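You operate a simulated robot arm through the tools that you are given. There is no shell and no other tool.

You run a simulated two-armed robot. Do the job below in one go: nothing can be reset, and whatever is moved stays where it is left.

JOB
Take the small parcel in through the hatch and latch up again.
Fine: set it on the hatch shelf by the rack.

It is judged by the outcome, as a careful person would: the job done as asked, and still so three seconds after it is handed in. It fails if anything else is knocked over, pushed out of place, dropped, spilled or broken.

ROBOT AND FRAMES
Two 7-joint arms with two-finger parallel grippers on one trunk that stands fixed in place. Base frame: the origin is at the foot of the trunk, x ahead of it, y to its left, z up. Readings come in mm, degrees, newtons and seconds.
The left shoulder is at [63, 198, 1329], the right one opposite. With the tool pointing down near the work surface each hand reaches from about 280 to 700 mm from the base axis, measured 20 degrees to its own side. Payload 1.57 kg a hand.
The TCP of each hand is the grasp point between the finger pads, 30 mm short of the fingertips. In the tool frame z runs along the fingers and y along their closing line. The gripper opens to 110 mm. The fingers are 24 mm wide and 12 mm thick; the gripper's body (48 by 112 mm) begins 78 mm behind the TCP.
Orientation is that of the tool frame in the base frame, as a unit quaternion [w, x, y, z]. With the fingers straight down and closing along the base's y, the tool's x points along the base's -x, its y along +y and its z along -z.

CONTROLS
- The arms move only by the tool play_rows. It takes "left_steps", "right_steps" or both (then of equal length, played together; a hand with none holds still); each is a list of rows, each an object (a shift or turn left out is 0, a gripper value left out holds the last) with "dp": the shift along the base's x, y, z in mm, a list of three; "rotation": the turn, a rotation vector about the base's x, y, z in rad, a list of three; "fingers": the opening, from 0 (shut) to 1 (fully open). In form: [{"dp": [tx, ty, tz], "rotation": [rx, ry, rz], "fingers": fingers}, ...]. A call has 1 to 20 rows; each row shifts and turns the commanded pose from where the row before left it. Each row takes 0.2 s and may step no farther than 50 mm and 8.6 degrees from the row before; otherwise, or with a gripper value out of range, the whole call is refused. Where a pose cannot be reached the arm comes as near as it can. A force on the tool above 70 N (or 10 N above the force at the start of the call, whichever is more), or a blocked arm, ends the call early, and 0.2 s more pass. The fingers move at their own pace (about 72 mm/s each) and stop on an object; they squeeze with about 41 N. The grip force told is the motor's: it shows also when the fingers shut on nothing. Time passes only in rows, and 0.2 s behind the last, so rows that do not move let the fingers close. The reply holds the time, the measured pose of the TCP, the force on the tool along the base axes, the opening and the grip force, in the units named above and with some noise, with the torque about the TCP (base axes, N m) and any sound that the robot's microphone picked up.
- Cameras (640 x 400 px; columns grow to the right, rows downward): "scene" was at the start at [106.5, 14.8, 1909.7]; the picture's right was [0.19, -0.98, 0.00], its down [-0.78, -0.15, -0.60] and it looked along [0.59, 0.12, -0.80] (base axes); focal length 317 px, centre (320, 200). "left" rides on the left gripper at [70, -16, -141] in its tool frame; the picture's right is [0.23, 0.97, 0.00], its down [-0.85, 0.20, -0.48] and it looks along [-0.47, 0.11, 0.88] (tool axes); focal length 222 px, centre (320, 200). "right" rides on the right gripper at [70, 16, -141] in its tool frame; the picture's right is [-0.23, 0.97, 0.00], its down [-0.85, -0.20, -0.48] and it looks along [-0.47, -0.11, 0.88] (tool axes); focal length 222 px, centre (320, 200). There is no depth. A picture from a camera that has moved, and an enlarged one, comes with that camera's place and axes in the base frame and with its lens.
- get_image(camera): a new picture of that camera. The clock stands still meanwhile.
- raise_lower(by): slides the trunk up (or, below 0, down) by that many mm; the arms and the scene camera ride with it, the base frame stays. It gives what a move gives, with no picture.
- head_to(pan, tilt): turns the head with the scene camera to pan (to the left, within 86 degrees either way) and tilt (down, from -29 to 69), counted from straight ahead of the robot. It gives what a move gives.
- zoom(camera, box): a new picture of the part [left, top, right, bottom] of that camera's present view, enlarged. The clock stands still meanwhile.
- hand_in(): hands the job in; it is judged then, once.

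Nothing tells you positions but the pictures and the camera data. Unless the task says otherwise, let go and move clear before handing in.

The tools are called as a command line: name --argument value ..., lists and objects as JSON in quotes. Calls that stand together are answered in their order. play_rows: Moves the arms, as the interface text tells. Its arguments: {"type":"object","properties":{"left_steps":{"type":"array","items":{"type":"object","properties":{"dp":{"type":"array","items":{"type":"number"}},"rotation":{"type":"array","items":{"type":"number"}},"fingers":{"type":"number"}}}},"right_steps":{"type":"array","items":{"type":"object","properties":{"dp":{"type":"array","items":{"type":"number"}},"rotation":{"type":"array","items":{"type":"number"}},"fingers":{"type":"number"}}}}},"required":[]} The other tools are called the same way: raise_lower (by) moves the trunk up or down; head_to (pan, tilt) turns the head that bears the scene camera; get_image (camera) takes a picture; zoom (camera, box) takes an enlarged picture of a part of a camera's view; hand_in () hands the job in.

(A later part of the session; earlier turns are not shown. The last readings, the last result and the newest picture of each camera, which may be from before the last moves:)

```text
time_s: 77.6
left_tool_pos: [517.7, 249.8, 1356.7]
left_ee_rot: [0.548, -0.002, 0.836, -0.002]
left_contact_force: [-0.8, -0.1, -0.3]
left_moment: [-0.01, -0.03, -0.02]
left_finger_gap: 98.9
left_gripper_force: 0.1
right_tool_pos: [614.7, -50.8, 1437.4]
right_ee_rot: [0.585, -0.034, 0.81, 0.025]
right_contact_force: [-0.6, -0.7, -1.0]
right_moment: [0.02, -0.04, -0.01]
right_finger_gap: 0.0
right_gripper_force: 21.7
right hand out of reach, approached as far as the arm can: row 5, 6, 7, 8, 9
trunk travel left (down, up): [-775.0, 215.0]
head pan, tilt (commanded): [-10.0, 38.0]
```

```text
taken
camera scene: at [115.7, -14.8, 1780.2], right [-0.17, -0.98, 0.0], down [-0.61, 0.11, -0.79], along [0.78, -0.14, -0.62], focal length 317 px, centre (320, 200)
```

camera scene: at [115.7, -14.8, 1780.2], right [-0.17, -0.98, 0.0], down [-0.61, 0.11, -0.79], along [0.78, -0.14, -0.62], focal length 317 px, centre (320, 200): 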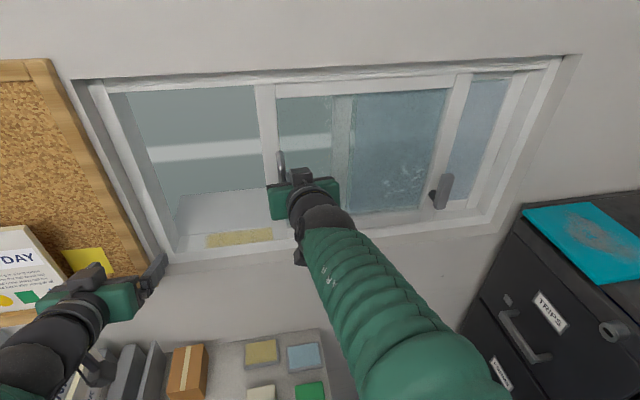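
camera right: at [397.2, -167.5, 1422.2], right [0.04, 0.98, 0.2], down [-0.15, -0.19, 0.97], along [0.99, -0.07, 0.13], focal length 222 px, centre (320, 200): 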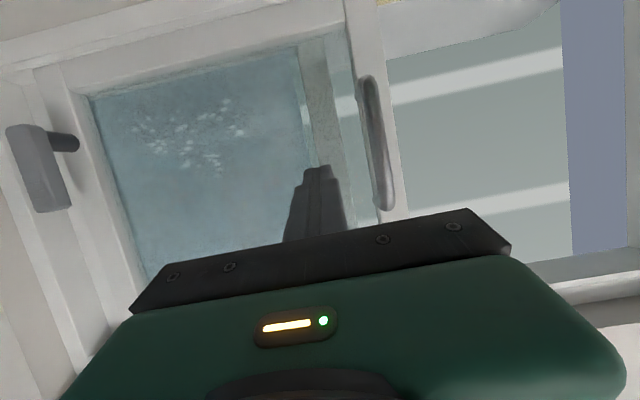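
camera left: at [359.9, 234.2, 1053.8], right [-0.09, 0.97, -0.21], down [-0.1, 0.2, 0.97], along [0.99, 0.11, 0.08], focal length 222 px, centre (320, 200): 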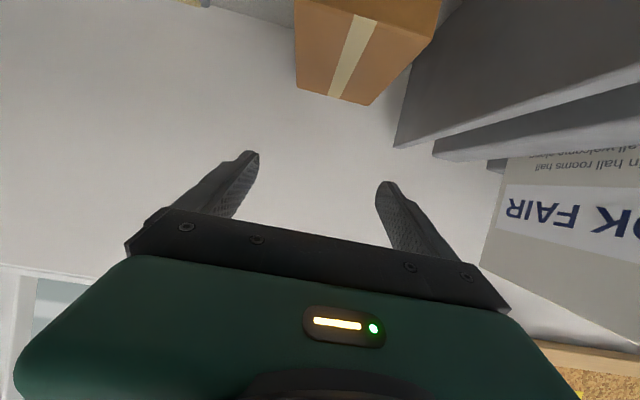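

The right arm reaches its inward limit at y≈-50, with the sash still about 215 mm from closed. I'll withdraw from the handle and instead push the sash from its right side, against the latch's fixed stem at the pivot where it can't turn the lever.

play_rows --right_steps '[{"dp": [-25, -4, 0]}, {"dp": [-30, -10, 0], "rotation": [0, 0, -0.02]}, {"dp": [0, -36, -6], "rotation": [0, 0.003, -0.008]}, {"dp": [0, -38, -8], "rotation": [0, 0.003, -0.008]}, {"dp": [0, -38, -8], "rotation": [0, 0.003, -0.008]}, {"dp": [0, -38, -8], "rotation": [0, 0.003, -0.008]}, {"dp": [0, -38, -8], "rotation": [0, 0.003, -0.008]}, {"dp": [0, -38, -8], "rotation": [0, 0.003, -0.008]}, {"dp": [0, -38, -8], "rotation": [0, 0.003, -0.008]}, {"dp": [0, -38, -10], "rotation": [0, 0.003, -0.008]}, {"dp": [0, -38, -12], "rotation": [0, 0.003, 0]}, {"dp": [0, -20, -12]}]'

get_image --camera "scene"

get_image --camera "right"

```text
time_s: 80.2
left_tool_pos: [517.4, 247.7, 1355.8]
left_ee_rot: [0.548, -0.002, 0.836, -0.001]
left_contact_force: [-0.2, 0.5, -0.2]
left_moment: [0.02, 0.01, 0.02]
left_finger_gap: 98.9
left_gripper_force: 0.1
right_tool_pos: [592.7, -399.5, 1369.5]
right_ee_rot: [0.56, 0.014, 0.828, -0.017]
right_contact_force: [-2.9, 2.0, 1.2]
right_moment: [-0.02, -0.05, 0.11]
right_finger_gap: 0.0
right_gripper_force: 21.5
right hand out of reach, approached as far as the arm can: row 1, 2, 8, 9, 10, 11
trunk travel left (down, up): [-775.0, 215.0]
head pan, tilt (commanded): [-10.0, 38.0]
```

```text
taken
camera scene: at [116.2, -16.6, 1780.2], right [-0.17, -0.98, 0.0], down [-0.61, 0.11, -0.79], along [0.78, -0.14, -0.62], focal length 317 px, centre (320, 200)
```

scene: 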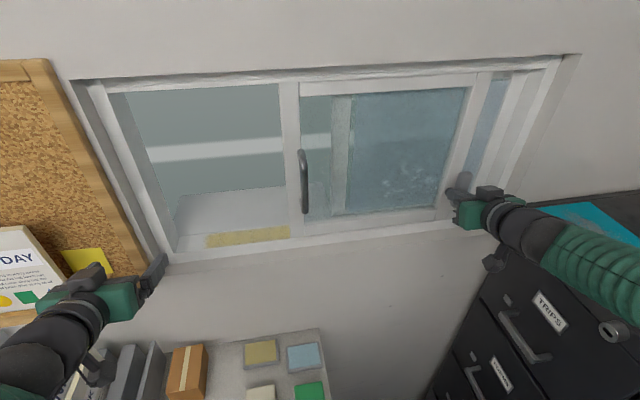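

```text
taken
camera right: at [434.8, -376.6, 1357.4], right [0.13, 0.97, 0.2], down [-0.14, -0.18, 0.97], along [0.98, -0.15, 0.11], focal length 222 px, centre (320, 200)
```

right: 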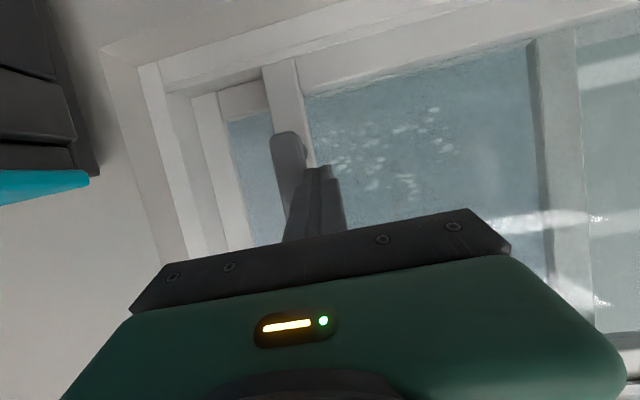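

On the way across, the fingers nudged the sash about 45 mm back to the right via the lever, which stayed upright, so nothing is harmed. I'll back away from the lever, return to the handle's right side, and this time push with a gradual inward yaw to gain reach.

play_rows --right_steps '[{"dp": [-25, 6, 3]}, {"dp": [-35, 6, 7], "rotation": [0.006, 0, 0.02]}, {"dp": [0, 37, 9], "rotation": [0.006, 0, 0.02]}, {"dp": [0, 37, 9]}, {"dp": [0, 37, 9]}, {"dp": [0, 37, 9]}, {"dp": [0, 37, 9]}, {"dp": [0, 37, 9]}, {"dp": [0, 37, 8]}]'

get_image --camera "scene"

get_image --camera "right"

```text
time_s: 82.2
left_tool_pos: [518.7, 250.4, 1356.5]
left_ee_rot: [0.548, -0.001, 0.837, -0.003]
left_contact_force: [-0.6, 0.5, 0.0]
left_moment: [0.03, 0.0, 0.0]
left_finger_gap: 99.0
left_gripper_force: 0.0
right_tool_pos: [544.4, -146.1, 1443.5]
right_ee_rot: [0.561, -0.005, 0.828, -0.001]
right_contact_force: [-0.5, -0.3, -1.1]
right_moment: [-0.01, 0.02, -0.01]
right_finger_gap: 0.0
right_gripper_force: 21.6
right hand out of reach, approached as far as the arm can: row 8, 9
trunk travel left (down, up): [-775.0, 215.0]
head pan, tilt (commanded): [-10.0, 38.0]
```

```text
taken
camera scene: at [117.3, -13.6, 1780.1], right [-0.17, -0.98, 0.0], down [-0.61, 0.11, -0.79], along [0.78, -0.14, -0.62], focal length 317 px, centre (320, 200)
```

scene: 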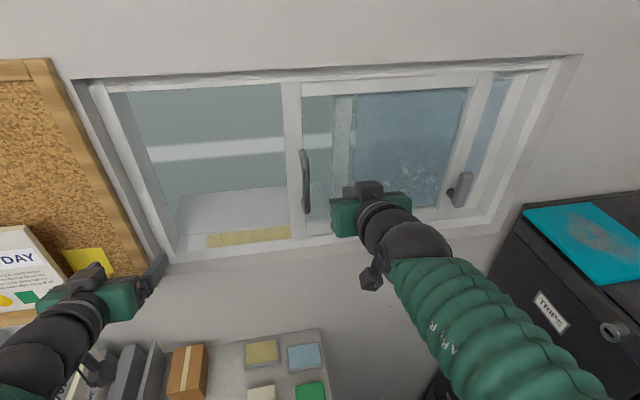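

```text
taken
camera right: at [385.9, -131.1, 1430.8], right [0.08, 0.98, 0.2], down [-0.13, -0.19, 0.97], along [0.99, -0.1, 0.11], focal length 222 px, centre (320, 200)
```

right: 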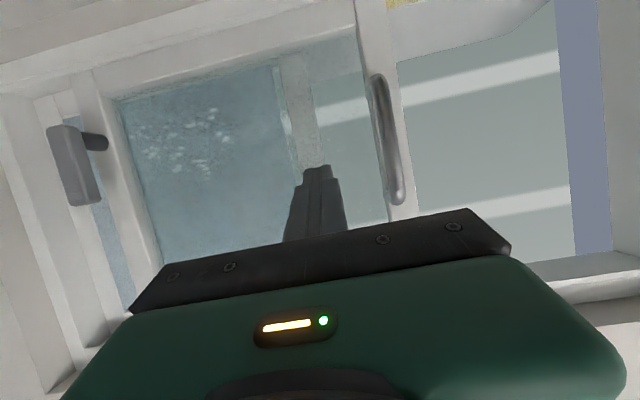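

play_rows --right_steps '[{"dp": [32, 4, -2]}, {"dp": [32, 4, -2]}, {"dp": [0, 12, 0], "rotation": [0, 0, 0.03]}, {"dp": [0, 12, 0], "rotation": [0, 0, 0.04]}, {"dp": [1, 10, 0], "rotation": [0, 0, 0.05]}]'

get_image --camera "right"

```text
time_s: 83.4
left_tool_pos: [520.1, 248.9, 1354.4]
left_ee_rot: [0.547, -0.001, 0.837, -0.002]
left_contact_force: [-0.3, 0.2, -0.6]
left_moment: [0.01, 0.0, 0.0]
left_finger_gap: 99.0
left_gripper_force: 0.1
right_tool_pos: [610.1, -106.1, 1433.5]
right_ee_rot: [0.559, -0.049, 0.827, 0.033]
right_contact_force: [0.0, 0.1, -1.4]
right_moment: [0.0, -0.05, 0.02]
right_finger_gap: 0.1
right_gripper_force: 21.4
trunk travel left (down, up): [-775.0, 215.0]
head pan, tilt (commanded): [-10.0, 38.0]
```

```text
taken
camera right: at [450.4, -108.5, 1423.6], right [-0.03, 0.98, 0.21], down [-0.1, -0.21, 0.97], along [0.99, 0.01, 0.11], focal length 222 px, centre (320, 200)
```

right: 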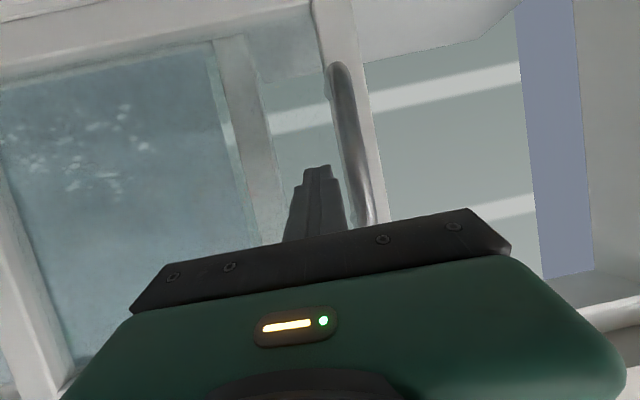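

The finger is just right of the bar. I'll continue left, with the hand yawing gradually inward behind the bar.

play_rows --right_steps '[{"dp": [0.9, 10, 0], "rotation": [0, 0, 0.06]}, {"dp": [0.9, 10, 0], "rotation": [0, 0, 0.06]}, {"dp": [0.9, 10, 0], "rotation": [0, 0, 0.06]}, {"dp": [0.9, 11, 0], "rotation": [0, 0, 0.06]}, {"dp": [0.9, 11, 0], "rotation": [0, 0, 0.06]}, {"dp": [0.9, 11, 0], "rotation": [0, 0, 0.06]}]'

get_image --camera "right"

get_image --camera "scene"

```text
time_s: 84.8
left_tool_pos: [519.0, 247.3, 1356.1]
left_ee_rot: [0.548, -0.002, 0.837, -0.001]
left_contact_force: [0.3, 0.3, -0.7]
left_moment: [0.0, -0.01, 0.0]
left_finger_gap: 99.1
left_gripper_force: 0.1
right_tool_pos: [614.9, -43.5, 1435.5]
right_ee_rot: [0.545, -0.197, 0.804, 0.133]
right_contact_force: [0.5, -2.5, -0.1]
right_moment: [0.01, -0.04, -0.03]
right_finger_gap: 0.0
right_gripper_force: 21.3
trunk travel left (down, up): [-775.0, 215.0]
head pan, tilt (commanded): [-10.0, 38.0]
```

```text
taken
camera right: at [465.8, -101.3, 1425.1], right [-0.37, 0.9, 0.21], down [-0.02, -0.24, 0.97], along [0.93, 0.36, 0.11], focal length 222 px, centre (320, 200)
```

right: 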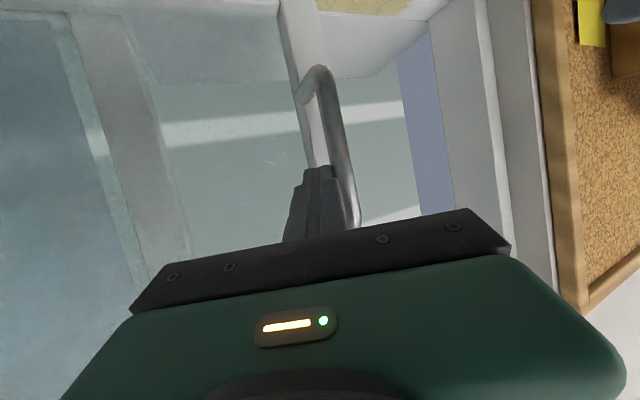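

```text
taken
camera scene: at [118.3, -16.0, 1780.0], right [-0.17, -0.98, 0.0], down [-0.61, 0.11, -0.79], along [0.77, -0.14, -0.62], focal length 317 px, centre (320, 200)
```

scene: 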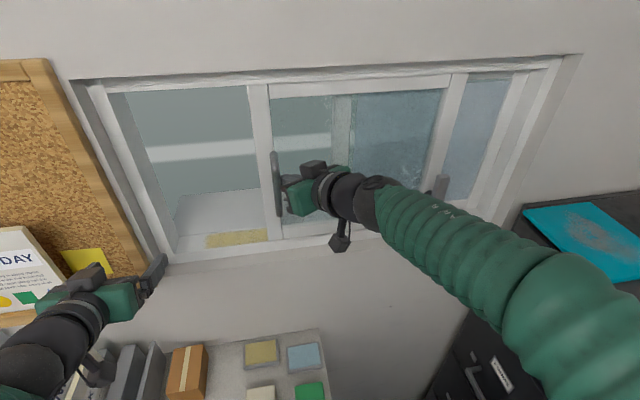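

The sash is following, with the finger seated behind the bar. I'll continue left with a bit more yaw.

play_rows --right_steps '[{"dp": [0.9, 11, 0], "rotation": [0, 0, 0.05]}, {"dp": [0.9, 11, 0], "rotation": [0, 0, 0.05]}, {"dp": [0.9, 11, 0], "rotation": [0, 0, 0.05]}, {"dp": [0.9, 11, 0], "rotation": [0, 0, 0.05]}, {"dp": [0.9, 11, 0], "rotation": [0, 0, 0.05]}, {"dp": [0.9, 11, 0], "rotation": [0, 0, 0.05]}, {"dp": [0.9, 10, 0], "rotation": [0, 0, 0.05]}]'

get_image --camera "right"

get_image --camera "scene"

```text
time_s: 86.4
left_tool_pos: [517.9, 248.5, 1355.1]
left_ee_rot: [0.546, -0.001, 0.838, -0.002]
left_contact_force: [0.6, 1.2, 0.8]
left_moment: [0.03, 0.0, 0.0]
left_finger_gap: 99.0
left_gripper_force: 0.0
right_tool_pos: [620.6, 33.1, 1435.2]
right_ee_rot: [0.514, -0.333, 0.758, 0.225]
right_contact_force: [2.7, -1.7, 2.7]
right_moment: [0.0, -0.07, -0.08]
right_finger_gap: 0.0
right_gripper_force: 21.4
trunk travel left (down, up): [-775.0, 215.0]
head pan, tilt (commanded): [-10.0, 38.0]
```

```text
taken
camera right: at [501.0, -72.6, 1424.4], right [-0.66, 0.72, 0.21], down [0.06, -0.23, 0.97], along [0.75, 0.65, 0.11], focal length 222 px, centre (320, 200)
```

right: 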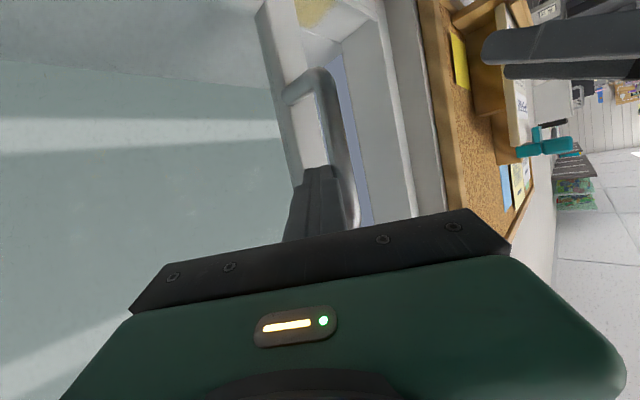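

```text
taken
camera scene: at [119.2, -16.0, 1780.0], right [-0.17, -0.98, 0.0], down [-0.61, 0.11, -0.79], along [0.77, -0.14, -0.62], focal length 317 px, centre (320, 200)
```

scene: 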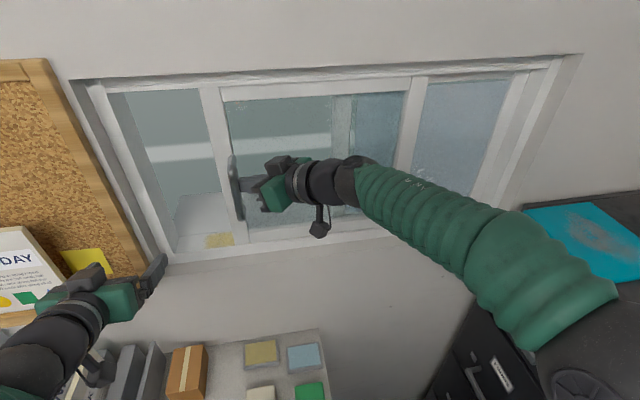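

The sash is about two-thirds closed and the right arm still has some reach. I'll push about 45 mm further before handing over to the left hand.

play_rows --right_steps '[{"dp": [0.5, 11, 0], "rotation": [0, 0, 0.04]}, {"dp": [0.5, 11, 0], "rotation": [0, 0, 0.04]}, {"dp": [0.5, 11, 0], "rotation": [0, 0, 0.04]}, {"dp": [0.5, 11, 0], "rotation": [0, 0, 0.04]}]'

get_image --camera "scene"

```text
time_s: 87.4
left_tool_pos: [519.1, 249.0, 1355.4]
left_ee_rot: [0.547, -0.001, 0.837, -0.002]
left_contact_force: [0.2, -0.6, -0.3]
left_moment: [-0.03, -0.01, -0.02]
left_finger_gap: 98.9
left_gripper_force: 0.1
right_tool_pos: [624.2, 77.0, 1435.8]
right_ee_rot: [0.494, -0.393, 0.729, 0.266]
right_contact_force: [2.5, -0.4, 0.1]
right_moment: [-0.03, -0.03, -0.04]
right_finger_gap: 0.0
right_gripper_force: 21.7
trunk travel left (down, up): [-775.0, 215.0]
head pan, tilt (commanded): [-10.0, 38.0]
```

```text
taken
camera scene: at [119.5, -15.4, 1779.9], right [-0.17, -0.98, 0.0], down [-0.61, 0.11, -0.79], along [0.77, -0.14, -0.62], focal length 317 px, centre (320, 200)
```

scene: 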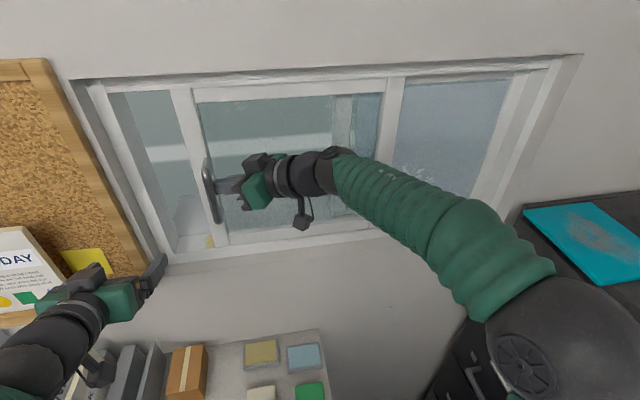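

The sash has only about 80 mm left to go. I'll withdraw the right hand along its own axis and straighten it, so the left hand can take the handle for the last stretch.

play_rows --right_steps '[{"dp": [-22, -33, 3]}, {"dp": [-22, -33, 3]}, {"dp": [-10, -30, 2], "rotation": [0, 0, -0.11]}, {"dp": [-5, -28, 0], "rotation": [0, 0, -0.125]}, {"dp": [-5, -28, 0], "rotation": [0, 0, -0.125]}, {"dp": [-5, -28, 0], "rotation": [0, 0, -0.125]}, {"dp": [0, -28, 0], "rotation": [0, 0, -0.125]}, {"dp": [0, -28, 0], "rotation": [0, 0, -0.125]}, {"dp": [0, -20, 0], "rotation": [0, 0, -0.125]}, {"dp": [0, -20, 0], "rotation": [0, 0, -0.11]}]'

get_image --camera "scene"

get_image --camera "left"

```text
time_s: 89.6
left_tool_pos: [519.3, 250.2, 1356.2]
left_ee_rot: [0.548, -0.002, 0.837, -0.002]
left_contact_force: [0.2, 0.1, 0.1]
left_moment: [0.01, -0.01, -0.04]
left_finger_gap: 99.0
left_gripper_force: 0.0
right_tool_pos: [553.0, -199.0, 1442.2]
right_ee_rot: [0.562, -0.006, 0.827, 0.002]
right_contact_force: [0.1, -0.1, 0.6]
right_moment: [-0.01, 0.01, 0.0]
right_finger_gap: 0.1
right_gripper_force: 21.1
trunk travel left (down, up): [-775.0, 215.0]
head pan, tilt (commanded): [-10.0, 38.0]
```

```text
taken
camera scene: at [116.6, -14.0, 1780.2], right [-0.17, -0.98, 0.0], down [-0.61, 0.11, -0.79], along [0.78, -0.14, -0.62], focal length 317 px, centre (320, 200)
```

scene: 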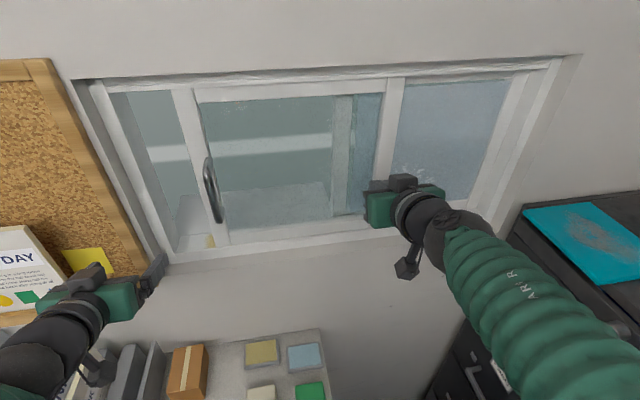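

```text
taken
camera left: at [360.8, 234.6, 1348.2], right [-0.09, 0.97, -0.21], down [-0.1, 0.2, 0.97], along [0.99, 0.11, 0.07], focal length 222 px, centre (320, 200)
```

left: 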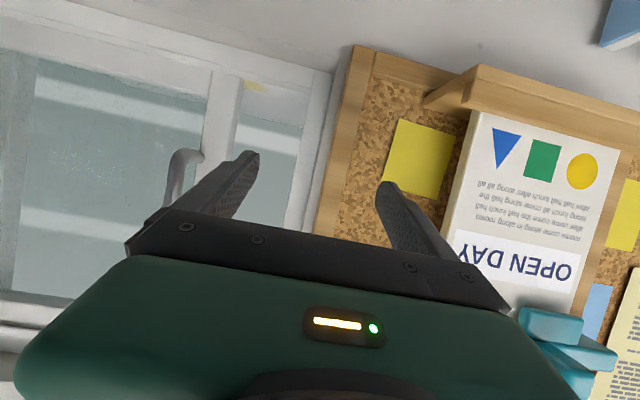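

The handle bar is now at y≈100. I'll close the left fingers, bring the left hand round in front of the bar to its right side, yawed slightly inward for reach.

play_rows --left_steps '[{"dp": [0, -30, 14], "rotation": [0, 0, -0.043], "fingers": 0}, {"dp": [4, -31, 14], "rotation": [0, 0, -0.043]}, {"dp": [6, -31, 14], "rotation": [0, 0, -0.043]}, {"dp": [7, -31, 14], "rotation": [0, 0, -0.043]}, {"dp": [8, -31, 13], "rotation": [0, 0, -0.043]}, {"dp": [8, -28, 13], "rotation": [0, 0, -0.043]}]'

get_image --camera "scene"

get_image --camera "left"

```text
time_s: 91.0
left_tool_pos: [551.6, 64.1, 1436.8]
left_ee_rot: [0.542, 0.106, 0.831, -0.072]
left_contact_force: [1.3, 0.2, -0.7]
left_moment: [0.0, -0.02, -0.01]
left_finger_gap: 0.1
left_gripper_force: 21.1
right_tool_pos: [552.7, -200.5, 1442.0]
right_ee_rot: [0.561, -0.006, 0.828, 0.004]
right_contact_force: [-0.5, 0.1, -0.2]
right_moment: [0.01, 0.0, -0.03]
right_finger_gap: 0.0
right_gripper_force: 20.8
trunk travel left (down, up): [-775.0, 215.0]
head pan, tilt (commanded): [-10.0, 38.0]
```

```text
taken
camera scene: at [117.7, -16.5, 1780.0], right [-0.17, -0.98, 0.0], down [-0.61, 0.11, -0.79], along [0.78, -0.14, -0.62], focal length 317 px, centre (320, 200)
```

scene: 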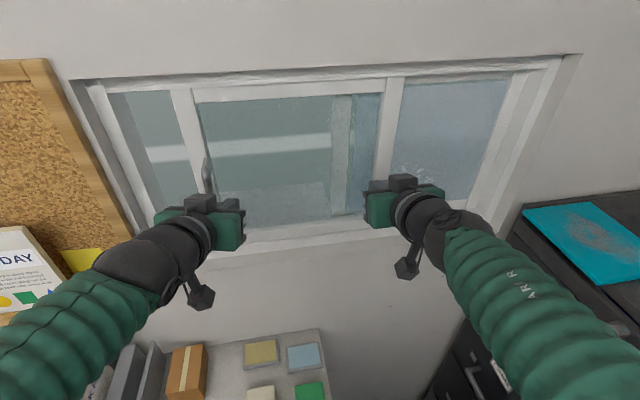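

```text
taken
camera left: at [395.7, 90.3, 1430.2], right [0.16, 0.96, -0.21], down [-0.04, 0.22, 0.97], along [0.99, -0.15, 0.07], focal length 222 px, centre (320, 200)
```

left: 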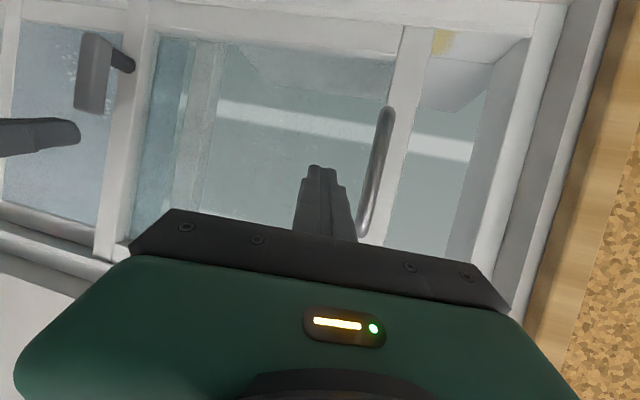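

The left fingers are just right of the bar. I'll reach forward and push the sash the rest of the way, straightening the hand as it goes.

play_rows --left_steps '[{"dp": [28, 0, 0]}, {"dp": [28, 0, 0]}, {"dp": [0, 8, 0], "rotation": [0, 0, 0.05]}, {"dp": [0, 8, 0], "rotation": [0, 0, 0.05]}, {"dp": [0, 8, 0], "rotation": [0, 0, 0.05]}, {"dp": [0, 8, 0], "rotation": [0, 0, 0.05]}, {"dp": [0, 8, 0], "rotation": [0, 0, 0.05]}]'

get_image --camera "scene"

```text
time_s: 92.6
left_tool_pos: [605.9, 90.4, 1432.2]
left_ee_rot: [0.539, 0.03, 0.842, -0.022]
left_contact_force: [0.8, -1.9, -0.6]
left_moment: [-0.03, 0.02, -0.02]
left_finger_gap: 0.2
left_gripper_force: 21.3
left hand out of reach, approached as far as the arm can: row 3, 4, 5
right_tool_pos: [552.8, -202.8, 1442.1]
right_ee_rot: [0.56, -0.008, 0.828, 0.005]
right_contact_force: [-0.2, -0.1, 0.3]
right_moment: [-0.01, 0.03, 0.02]
right_finger_gap: 0.0
right_gripper_force: 21.0
trunk travel left (down, up): [-775.0, 215.0]
head pan, tilt (commanded): [-10.0, 38.0]
```

```text
taken
camera scene: at [117.7, -17.6, 1780.0], right [-0.17, -0.98, 0.0], down [-0.61, 0.11, -0.79], along [0.78, -0.14, -0.62], focal length 317 px, centre (320, 200)
```

scene: 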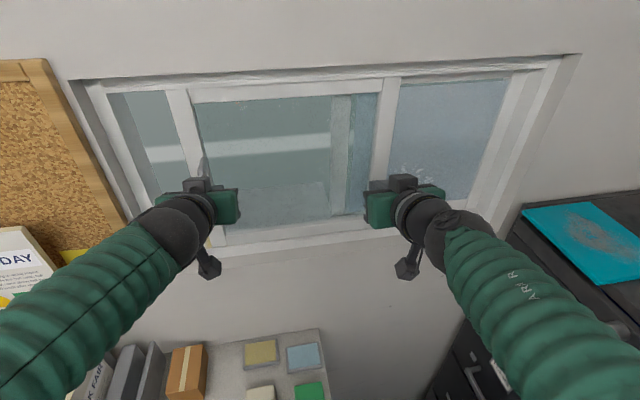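

The left finger is in contact and the sash is moving. I'll continue to the left jamb, slowing near the end.

play_rows --left_steps '[{"dp": [0, 10, 0], "rotation": [0, 0, 0.02]}, {"dp": [0, 10, 0], "rotation": [0, 0, 0.02]}, {"dp": [0, 10, 0], "rotation": [0, 0, 0.015]}, {"dp": [0, 10, 0]}, {"dp": [0, 10, 0]}, {"dp": [0, 8, 0]}]'

get_image --camera "scene"

```text
time_s: 94.0
left_tool_pos: [605.8, 149.4, 1432.5]
left_ee_rot: [0.54, 0.007, 0.842, -0.008]
left_contact_force: [-0.1, -2.1, -2.0]
left_moment: [-0.02, 0.01, -0.04]
left_finger_gap: 0.0
left_gripper_force: 21.9
right_tool_pos: [553.4, -201.3, 1442.6]
right_ee_rot: [0.56, -0.007, 0.828, 0.004]
right_contact_force: [-0.5, 1.4, 0.4]
right_moment: [0.01, 0.01, -0.01]
right_finger_gap: 0.0
right_gripper_force: 21.5
trunk travel left (down, up): [-775.0, 215.0]
head pan, tilt (commanded): [-10.0, 38.0]
```

```text
taken
camera scene: at [117.5, -16.1, 1780.1], right [-0.17, -0.98, 0.0], down [-0.61, 0.11, -0.79], along [0.78, -0.14, -0.62], focal length 317 px, centre (320, 200)
```

scene: 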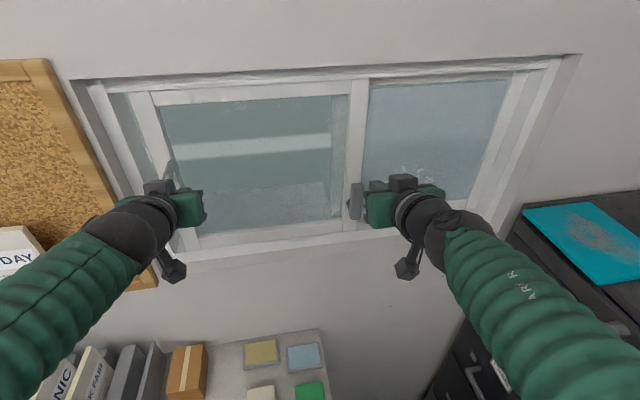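

Nearly closed. I'll finish with small steps until the sash meets the jamb.

play_rows --left_steps '[{"dp": [0, 5, 0]}, {"dp": [0, 5, 0]}, {"dp": [0, 4, 0]}, {"dp": [0, 3, 0]}]'

zoom --camera "scene" --box '[60, 70, 260, 270]'

```text
time_s: 95.0
left_tool_pos: [605.3, 166.0, 1432.7]
left_ee_rot: [0.54, 0.007, 0.842, -0.007]
left_contact_force: [2.8, -2.4, 0.5]
left_moment: [-0.01, -0.01, -0.03]
left_finger_gap: 0.0
left_gripper_force: 21.6
right_tool_pos: [553.3, -200.9, 1443.2]
right_ee_rot: [0.561, -0.007, 0.828, 0.004]
right_contact_force: [0.0, 0.1, 0.3]
right_moment: [-0.03, 0.01, 0.01]
right_finger_gap: 0.2
right_gripper_force: 21.0
trunk travel left (down, up): [-775.0, 215.0]
head pan, tilt (commanded): [-10.0, 38.0]
```

```text
2.00 times, centred on (160, 170) of scene
camera zoom: at [118.1, -16.8, 1780.1], right [-0.17, -0.98, 0.0], down [-0.61, 0.11, -0.79], along [0.77, -0.14, -0.62], focal length 634 px, centre (640, 260)
```

zoom: 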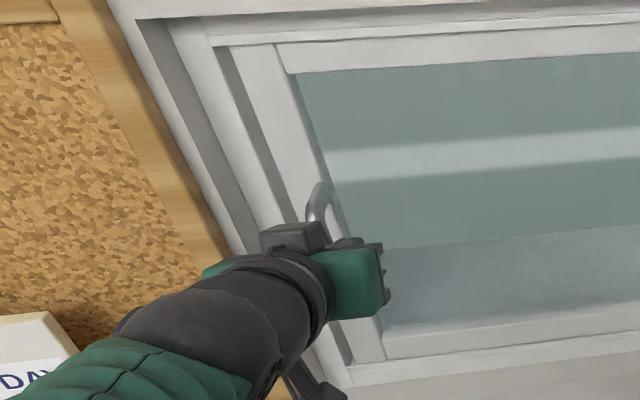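

There is still a narrow dark gap at the jamb. I'll keep nudging until the force shows it has seated.

play_rows --left_steps '[{"dp": [0, 3, 0]}, {"dp": [0, 3, 0]}, {"dp": [0, 3, 0]}]'

zoom --camera "scene" --box '[60, 70, 260, 270]'

```text
time_s: 95.8
left_tool_pos: [604.4, 173.3, 1432.4]
left_ee_rot: [0.539, 0.006, 0.842, -0.006]
left_contact_force: [1.9, -4.8, -0.6]
left_moment: [0.0, 0.04, -0.06]
left_finger_gap: 0.0
left_gripper_force: 21.4
right_tool_pos: [553.9, -204.0, 1442.9]
right_ee_rot: [0.56, -0.006, 0.828, 0.005]
right_contact_force: [0.3, -0.6, 0.4]
right_moment: [0.0, 0.0, 0.03]
right_finger_gap: 0.0
right_gripper_force: 21.6
trunk travel left (down, up): [-775.0, 215.0]
head pan, tilt (commanded): [-10.0, 38.0]
```

```text
2.00 times, centred on (160, 170) of scene
camera zoom: at [118.0, -19.8, 1780.0], right [-0.17, -0.98, 0.0], down [-0.61, 0.11, -0.79], along [0.77, -0.14, -0.62], focal length 634 px, centre (640, 260)
```

zoom: 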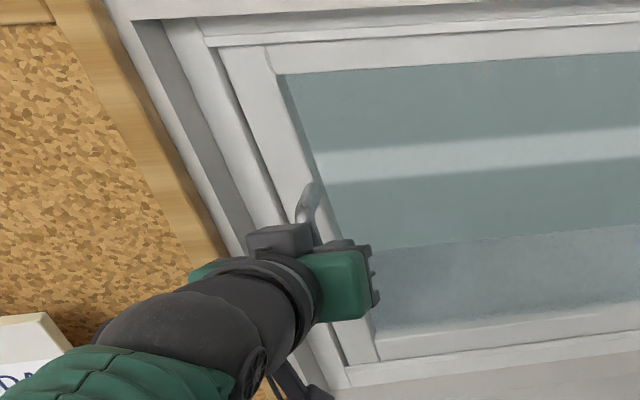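

play_rows --left_steps '[{"dp": [0, 2, 0]}, {"dp": [0, 2, 0]}, {}]'

zoom --camera "scene" --box '[100, 70, 180, 150]'

zoom --camera "scene" --box '[310, 140, 410, 250]'

```text
time_s: 96.6
left_tool_pos: [603.9, 171.8, 1432.8]
left_ee_rot: [0.539, 0.008, 0.842, -0.006]
left_contact_force: [1.4, -14.6, -2.1]
left_moment: [-0.13, 0.02, -0.21]
left_finger_gap: 0.0
left_gripper_force: 20.8
right_tool_pos: [552.7, -205.7, 1441.2]
right_ee_rot: [0.56, -0.006, 0.828, 0.006]
right_contact_force: [0.5, 0.1, -0.2]
right_moment: [-0.03, 0.0, 0.01]
right_finger_gap: 0.0
right_gripper_force: 21.4
trunk travel left (down, up): [-775.0, 215.0]
head pan, tilt (commanded): [-10.0, 38.0]
```

```text
5.00 times, centred on (140, 110) of scene
camera zoom: at [118.3, -24.9, 1779.9], right [-0.17, -0.98, -0.01], down [-0.61, 0.11, -0.79], along [0.77, -0.13, -0.62], focal length 1585 px, centre (1220, 650)
```

zoom: 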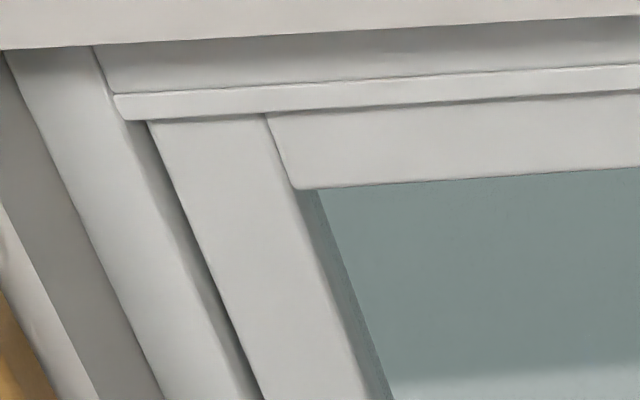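

```text
3.64 times, centred on (360, 195) of scene
camera zoom: at [118.3, -24.9, 1779.9], right [-0.17, -0.98, -0.01], down [-0.61, 0.11, -0.79], along [0.77, -0.13, -0.62], focal length 1153 px, centre (174, 218)
```

zoom: 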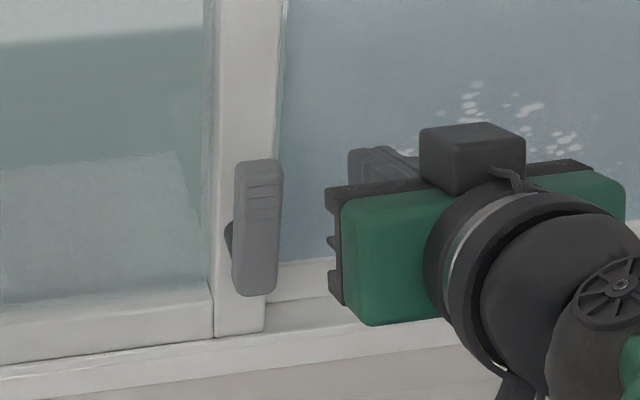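

The sash is shut: the force rose sharply to about 15 N against the jamb, and the lever stands upright on the meeting stile. I'll ease the left finger's pressure but leave it holding the bar, and bring the right fingertip to the right side of the lever's top.

play_rows --left_steps '[{"dp": [0, -2, 0]}, {}, {}, {}]' --right_steps '[{"dp": [0, -4, -24]}, {"dp": [0, -2, -24]}, {"dp": [26, 0, 0]}, {"dp": [26, 0, 0]}]'

get_image --camera "right"

zoom --camera "scene" --box '[310, 140, 410, 250]'

```text
time_s: 97.6
left_tool_pos: [604.8, 172.2, 1433.0]
left_ee_rot: [0.54, 0.006, 0.842, -0.005]
left_contact_force: [0.6, -13.9, -3.2]
left_moment: [-0.09, 0.06, -0.18]
left_finger_gap: 0.1
left_gripper_force: 21.4
right_tool_pos: [604.9, -211.5, 1395.6]
right_ee_rot: [0.56, -0.006, 0.828, 0.005]
right_contact_force: [-0.5, 1.0, -0.1]
right_moment: [-0.03, -0.02, -0.01]
right_finger_gap: 0.0
right_gripper_force: 21.4
trunk travel left (down, up): [-775.0, 215.0]
head pan, tilt (commanded): [-10.0, 38.0]
```

```text
taken
camera right: at [445.9, -197.7, 1384.2], right [0.07, 0.97, 0.21], down [-0.12, -0.2, 0.97], along [0.99, -0.09, 0.11], focal length 222 px, centre (320, 200)
```

right: 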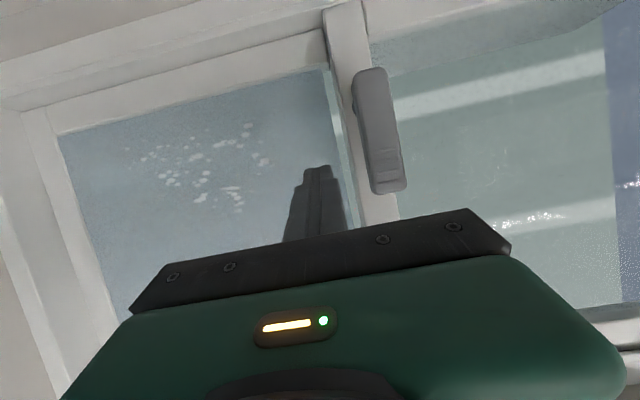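

```text
3.64 times, centred on (360, 195) of scene
camera zoom: at [118.5, -24.5, 1779.9], right [-0.17, -0.98, -0.01], down [-0.61, 0.11, -0.79], along [0.77, -0.13, -0.62], focal length 1153 px, centre (174, 218)
```

zoom: 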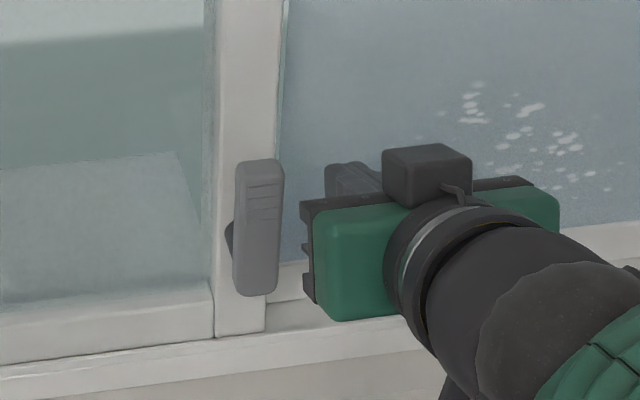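

The lever is at y≈-160, upright, with my finger on its right at the same height. I'll push it over to the left along its arc, back toward the latched position.

play_rows --left_steps '[{"dp": [0, -2, 0]}, {}, {}, {}, {}, {}, {}, {}]' --right_steps '[{"dp": [0, 14, 0]}, {"dp": [0, 13, -1]}, {"dp": [0, 6, 1]}, {"dp": [0, 6, 1]}, {"dp": [0, 8, 1]}, {"dp": [0, 8, 0.5]}, {"dp": [0, 8, -1]}, {"dp": [0, 8, -2]}]'

get_image --camera "right"

zoom --camera "scene" --box '[290, 140, 390, 250]'

```text
time_s: 99.4
left_tool_pos: [605.5, 172.3, 1433.3]
left_ee_rot: [0.539, 0.007, 0.842, -0.006]
left_contact_force: [-1.1, -9.1, -2.5]
left_moment: [-0.04, 0.04, -0.08]
left_finger_gap: 0.0
left_gripper_force: 21.4
right_tool_pos: [606.2, -138.1, 1395.7]
right_ee_rot: [0.56, -0.007, 0.828, 0.005]
right_contact_force: [-0.9, -0.2, 0.0]
right_moment: [0.02, 0.0, 0.04]
right_finger_gap: 0.1
right_gripper_force: 21.2
trunk travel left (down, up): [-775.0, 215.0]
head pan, tilt (commanded): [-10.0, 38.0]
```

```text
taken
camera right: at [446.6, -124.2, 1384.3], right [0.07, 0.97, 0.21], down [-0.12, -0.2, 0.97], along [0.99, -0.09, 0.11], focal length 222 px, centre (320, 200)
```

right: 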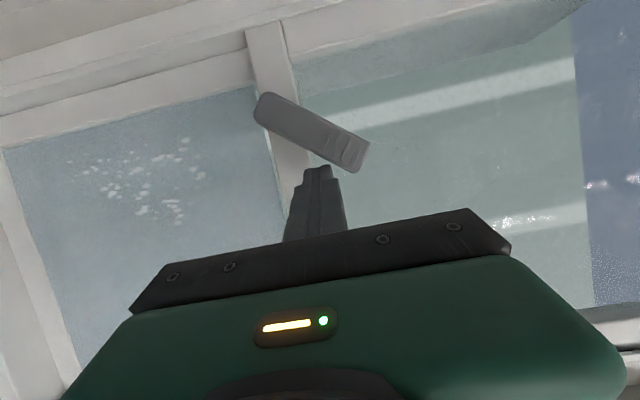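

```text
3.64 times, centred on (340, 195) of scene
camera zoom: at [117.3, -20.8, 1780.0], right [-0.17, -0.98, 0.0], down [-0.61, 0.11, -0.79], along [0.78, -0.13, -0.62], focal length 1153 px, centre (247, 218)
```

zoom: 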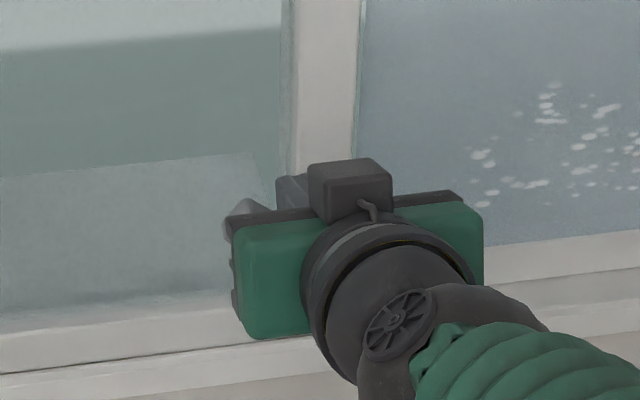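

The lever is swinging down nicely, now about 40° above horizontal. I'll follow the arc further toward horizontal.

play_rows --right_steps '[{"dp": [0, 5.7, -3.8]}, {"dp": [0, 5.7, -3.8]}, {"dp": [0, 6.2, -5.3]}, {"dp": [0, 6.1, -5.4]}, {"dp": [0, 3.2, -4.3]}, {"dp": [0, 3.2, -4.3]}]'

get_image --camera "right"

```text
time_s: 100.8
left_tool_pos: [603.9, 172.3, 1434.0]
left_ee_rot: [0.54, 0.006, 0.842, -0.006]
left_contact_force: [-1.4, -9.1, -1.4]
left_moment: [-0.05, 0.06, -0.08]
left_finger_gap: 0.0
left_gripper_force: 21.3
right_tool_pos: [605.0, -108.1, 1368.4]
right_ee_rot: [0.562, -0.007, 0.827, 0.005]
right_contact_force: [0.8, -0.1, -0.4]
right_moment: [-0.02, 0.03, -0.01]
right_finger_gap: 0.0
right_gripper_force: 21.0
trunk travel left (down, up): [-775.0, 215.0]
head pan, tilt (commanded): [-10.0, 38.0]
```

```text
taken
camera right: at [445.9, -94.1, 1357.4], right [0.07, 0.97, 0.21], down [-0.12, -0.2, 0.97], along [0.99, -0.09, 0.11], focal length 222 px, centre (320, 200)
```

right: 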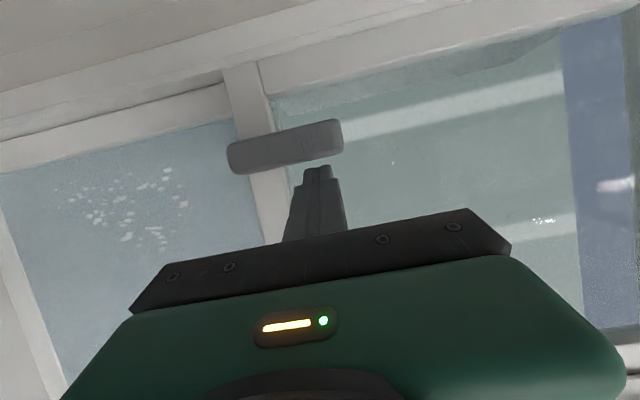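

The lever looks about horizontal already. I'll press down gently to confirm it is against its latched stop.

play_rows --right_steps '[{"dp": [0, 2.5, -4]}, {"dp": [0, 2, -4]}, {"dp": [0, 0, -2]}]'

get_image --camera "right"

```text
time_s: 101.6
left_tool_pos: [604.1, 171.1, 1434.5]
left_ee_rot: [0.539, 0.007, 0.842, -0.006]
left_contact_force: [4.8, -6.5, -4.2]
left_moment: [-0.05, 0.06, -0.15]
left_finger_gap: 0.0
left_gripper_force: 20.9
right_tool_pos: [605.0, -104.5, 1363.9]
right_ee_rot: [0.566, -0.006, 0.824, 0.003]
right_contact_force: [6.4, -6.3, 36.2]
right_moment: [-0.17, -1.01, 0.13]
right_finger_gap: 0.0
right_gripper_force: 20.9
trunk travel left (down, up): [-775.0, 215.0]
head pan, tilt (commanded): [-10.0, 38.0]
```

```text
taken
camera right: at [446.7, -90.3, 1351.1], right [0.07, 0.98, 0.21], down [-0.14, -0.2, 0.97], along [0.99, -0.1, 0.12], focal length 222 px, centre (320, 200)
```

right: 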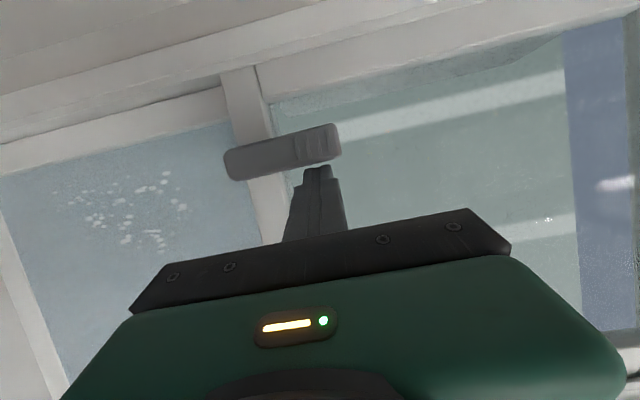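

The force jumped to 36 N, so the lever is firmly against its horizontal stop. I'll lift the right finger off and back it away, then ease the left finger off the handle too.

play_rows --right_steps '[{"dp": [0, 0, 6]}, {"dp": [0, 0, 10]}, {"dp": [0, 0, 10]}, {"dp": [-25, 0, 5]}, {"dp": [-30, -10, 5]}, {"dp": [0, -30, 0]}, {"dp": [0, -30, 0]}]' --left_steps '[{"dp": [0, 0, 0]}, {"dp": [0, 0, 0]}, {"dp": [0, -6, 0]}, {"dp": [0, -6, 0]}, {"dp": [-25, 0, 0]}, {"dp": [-30, 0, 0]}, {}]'

get_image --camera "scene"

get_image --camera "right"

get_image --camera "left"

```text
time_s: 103.2
left_tool_pos: [552.2, 160.1, 1432.7]
left_ee_rot: [0.539, 0.006, 0.842, -0.006]
left_contact_force: [-0.7, -0.7, -0.4]
left_moment: [0.0, -0.02, 0.06]
left_finger_gap: 0.0
left_gripper_force: 21.0
right_tool_pos: [553.0, -172.6, 1394.8]
right_ee_rot: [0.559, -0.007, 0.829, 0.006]
right_contact_force: [1.1, -0.1, -0.1]
right_moment: [0.01, 0.02, 0.07]
right_finger_gap: 0.0
right_gripper_force: 21.8
trunk travel left (down, up): [-775.0, 215.0]
head pan, tilt (commanded): [-10.0, 38.0]
```

```text
taken
camera scene: at [120.0, -19.2, 1779.8], right [-0.17, -0.98, 0.0], down [-0.61, 0.11, -0.79], along [0.77, -0.14, -0.62], focal length 317 px, centre (320, 200)
```

scene: 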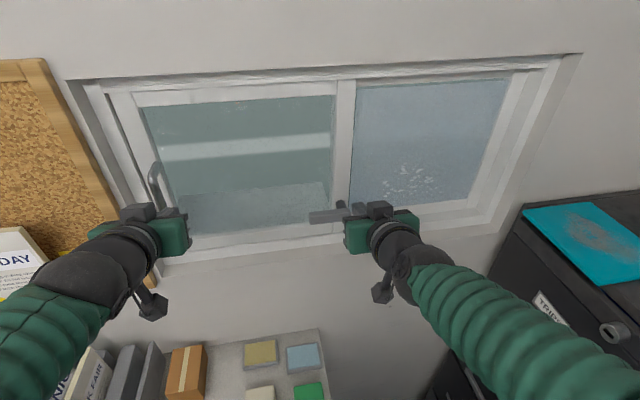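

```text
taken
camera right: at [394.3, -159.3, 1384.4], right [0.07, 0.97, 0.21], down [-0.12, -0.2, 0.97], along [0.99, -0.09, 0.1], focal length 222 px, centre (320, 200)
```

right: 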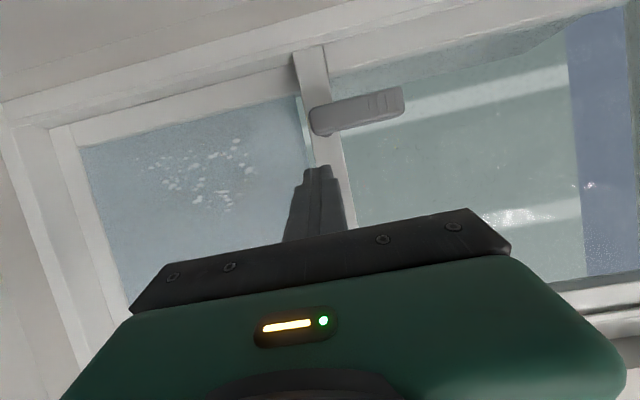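

```text
taken
camera left: at [394.4, 148.5, 1428.4], right [-0.08, 0.97, -0.21], down [-0.07, 0.2, 0.98], along [0.99, 0.09, 0.05], focal length 222 px, centre (320, 200)
```

left: 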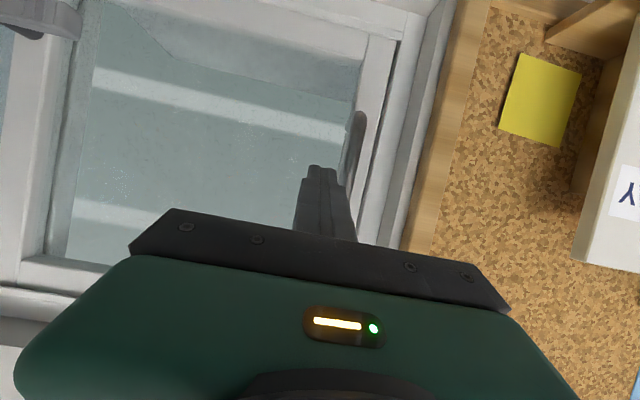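

The lever is horizontal and the sash shut. I'll check the latch actually holds by gently pressing the handle toward opening with the left finger from its left side.

play_rows --left_steps '[{"dp": [-15, 20, 0]}, {"dp": [0, 35, 0]}, {"dp": [25, 3, 0]}, {"dp": [28, 0, 0]}, {"dp": [14, 0, 0]}]' --right_steps '[{"dp": [-15, -20, 5]}, {"dp": [-15, -25, 5]}, {"dp": [0, -25, 0]}, {"dp": [0, -25, 0]}, {}]'

get_image --camera "left"

get_image --camera "scene"

```text
time_s: 104.4
left_tool_pos: [601.7, 221.5, 1435.8]
left_ee_rot: [0.541, 0.006, 0.841, -0.007]
left_contact_force: [0.3, -0.3, 0.2]
left_moment: [0.05, -0.02, -0.01]
left_finger_gap: 0.0
left_gripper_force: 20.8
right_tool_pos: [525.5, -228.8, 1406.3]
right_ee_rot: [0.567, -0.006, 0.824, 0.004]
right_contact_force: [-0.2, 0.3, -1.0]
right_moment: [-0.04, -0.01, 0.03]
right_finger_gap: 0.0
right_gripper_force: 21.8
right hand out of reach, approached as far as the arm can: row 2, 3, 4
trunk travel left (down, up): [-775.0, 215.0]
head pan, tilt (commanded): [-10.0, 38.0]
```

```text
taken
camera left: at [444.1, 209.3, 1430.0], right [-0.08, 0.97, -0.21], down [-0.08, 0.21, 0.98], along [0.99, 0.09, 0.06], focal length 222 px, centre (320, 200)
```

left: 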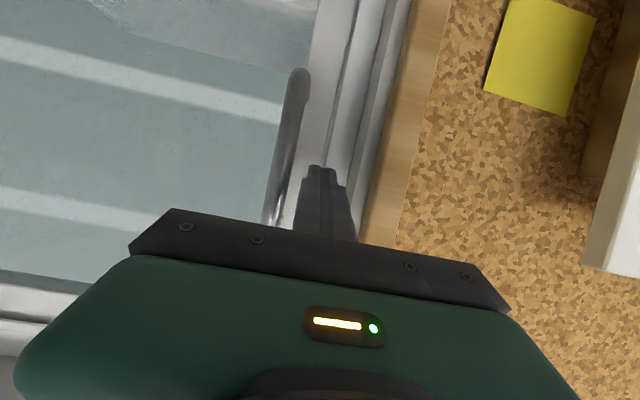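

```text
taken
camera scene: at [116.1, -16.5, 1780.2], right [-0.17, -0.98, 0.0], down [-0.61, 0.11, -0.79], along [0.78, -0.14, -0.62], focal length 317 px, centre (320, 200)
```

scene: 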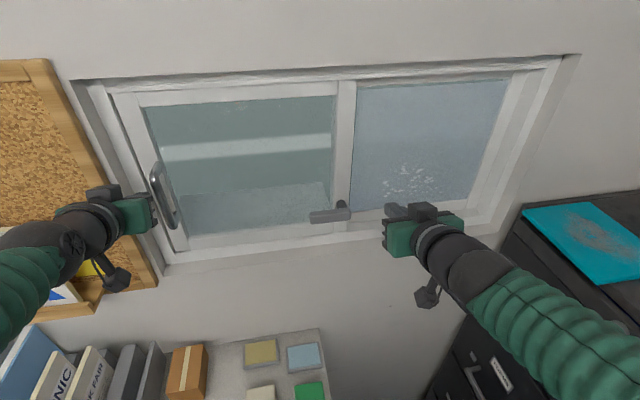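

The finger is on the left side of the bar. I'll press gently toward opening to test the latch.

play_rows --left_steps '[{"dp": [0, -5, 0]}, {"dp": [0, -5, 0]}, {"dp": [0, -3, 0]}, {"dp": [0, -2, 0]}]'

```text
time_s: 105.4
left_tool_pos: [601.4, 208.9, 1432.2]
left_ee_rot: [0.54, 0.007, 0.842, -0.008]
left_contact_force: [-0.6, 1.7, 1.3]
left_moment: [0.05, 0.03, 0.01]
left_finger_gap: 0.0
left_gripper_force: 21.4
right_tool_pos: [526.9, -224.4, 1406.7]
right_ee_rot: [0.565, -0.006, 0.825, 0.002]
right_contact_force: [-0.7, -0.2, 0.0]
right_moment: [0.0, 0.01, 0.06]
right_finger_gap: 0.2
right_gripper_force: 21.1
trunk travel left (down, up): [-775.0, 215.0]
head pan, tilt (commanded): [-10.0, 38.0]
```

play_rows --left_steps '[{"dp": [0, -2, 0]}, {"dp": [0, -2, 0]}, {}]'

zoom --camera "scene" --box '[70, 70, 270, 270]'

```text
time_s: 106.2
left_tool_pos: [602.8, 206.4, 1434.3]
left_ee_rot: [0.54, 0.006, 0.842, -0.008]
left_contact_force: [0.6, 4.9, 3.7]
left_moment: [0.09, -0.07, 0.12]
left_finger_gap: 0.0
left_gripper_force: 21.2
right_tool_pos: [526.3, -223.8, 1407.5]
right_ee_rot: [0.565, -0.007, 0.825, 0.002]
right_contact_force: [-0.9, 0.3, -0.6]
right_moment: [0.0, 0.01, 0.01]
right_finger_gap: 0.1
right_gripper_force: 20.9
trunk travel left (down, up): [-775.0, 215.0]
head pan, tilt (commanded): [-10.0, 38.0]
```

```text
2.00 times, centred on (170, 170) of scene
camera zoom: at [116.2, -11.4, 1780.3], right [-0.17, -0.98, 0.0], down [-0.61, 0.11, -0.79], along [0.78, -0.14, -0.62], focal length 634 px, centre (620, 260)
```

zoom: 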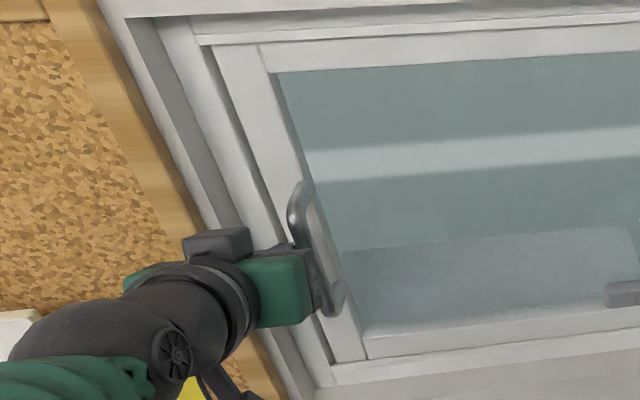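

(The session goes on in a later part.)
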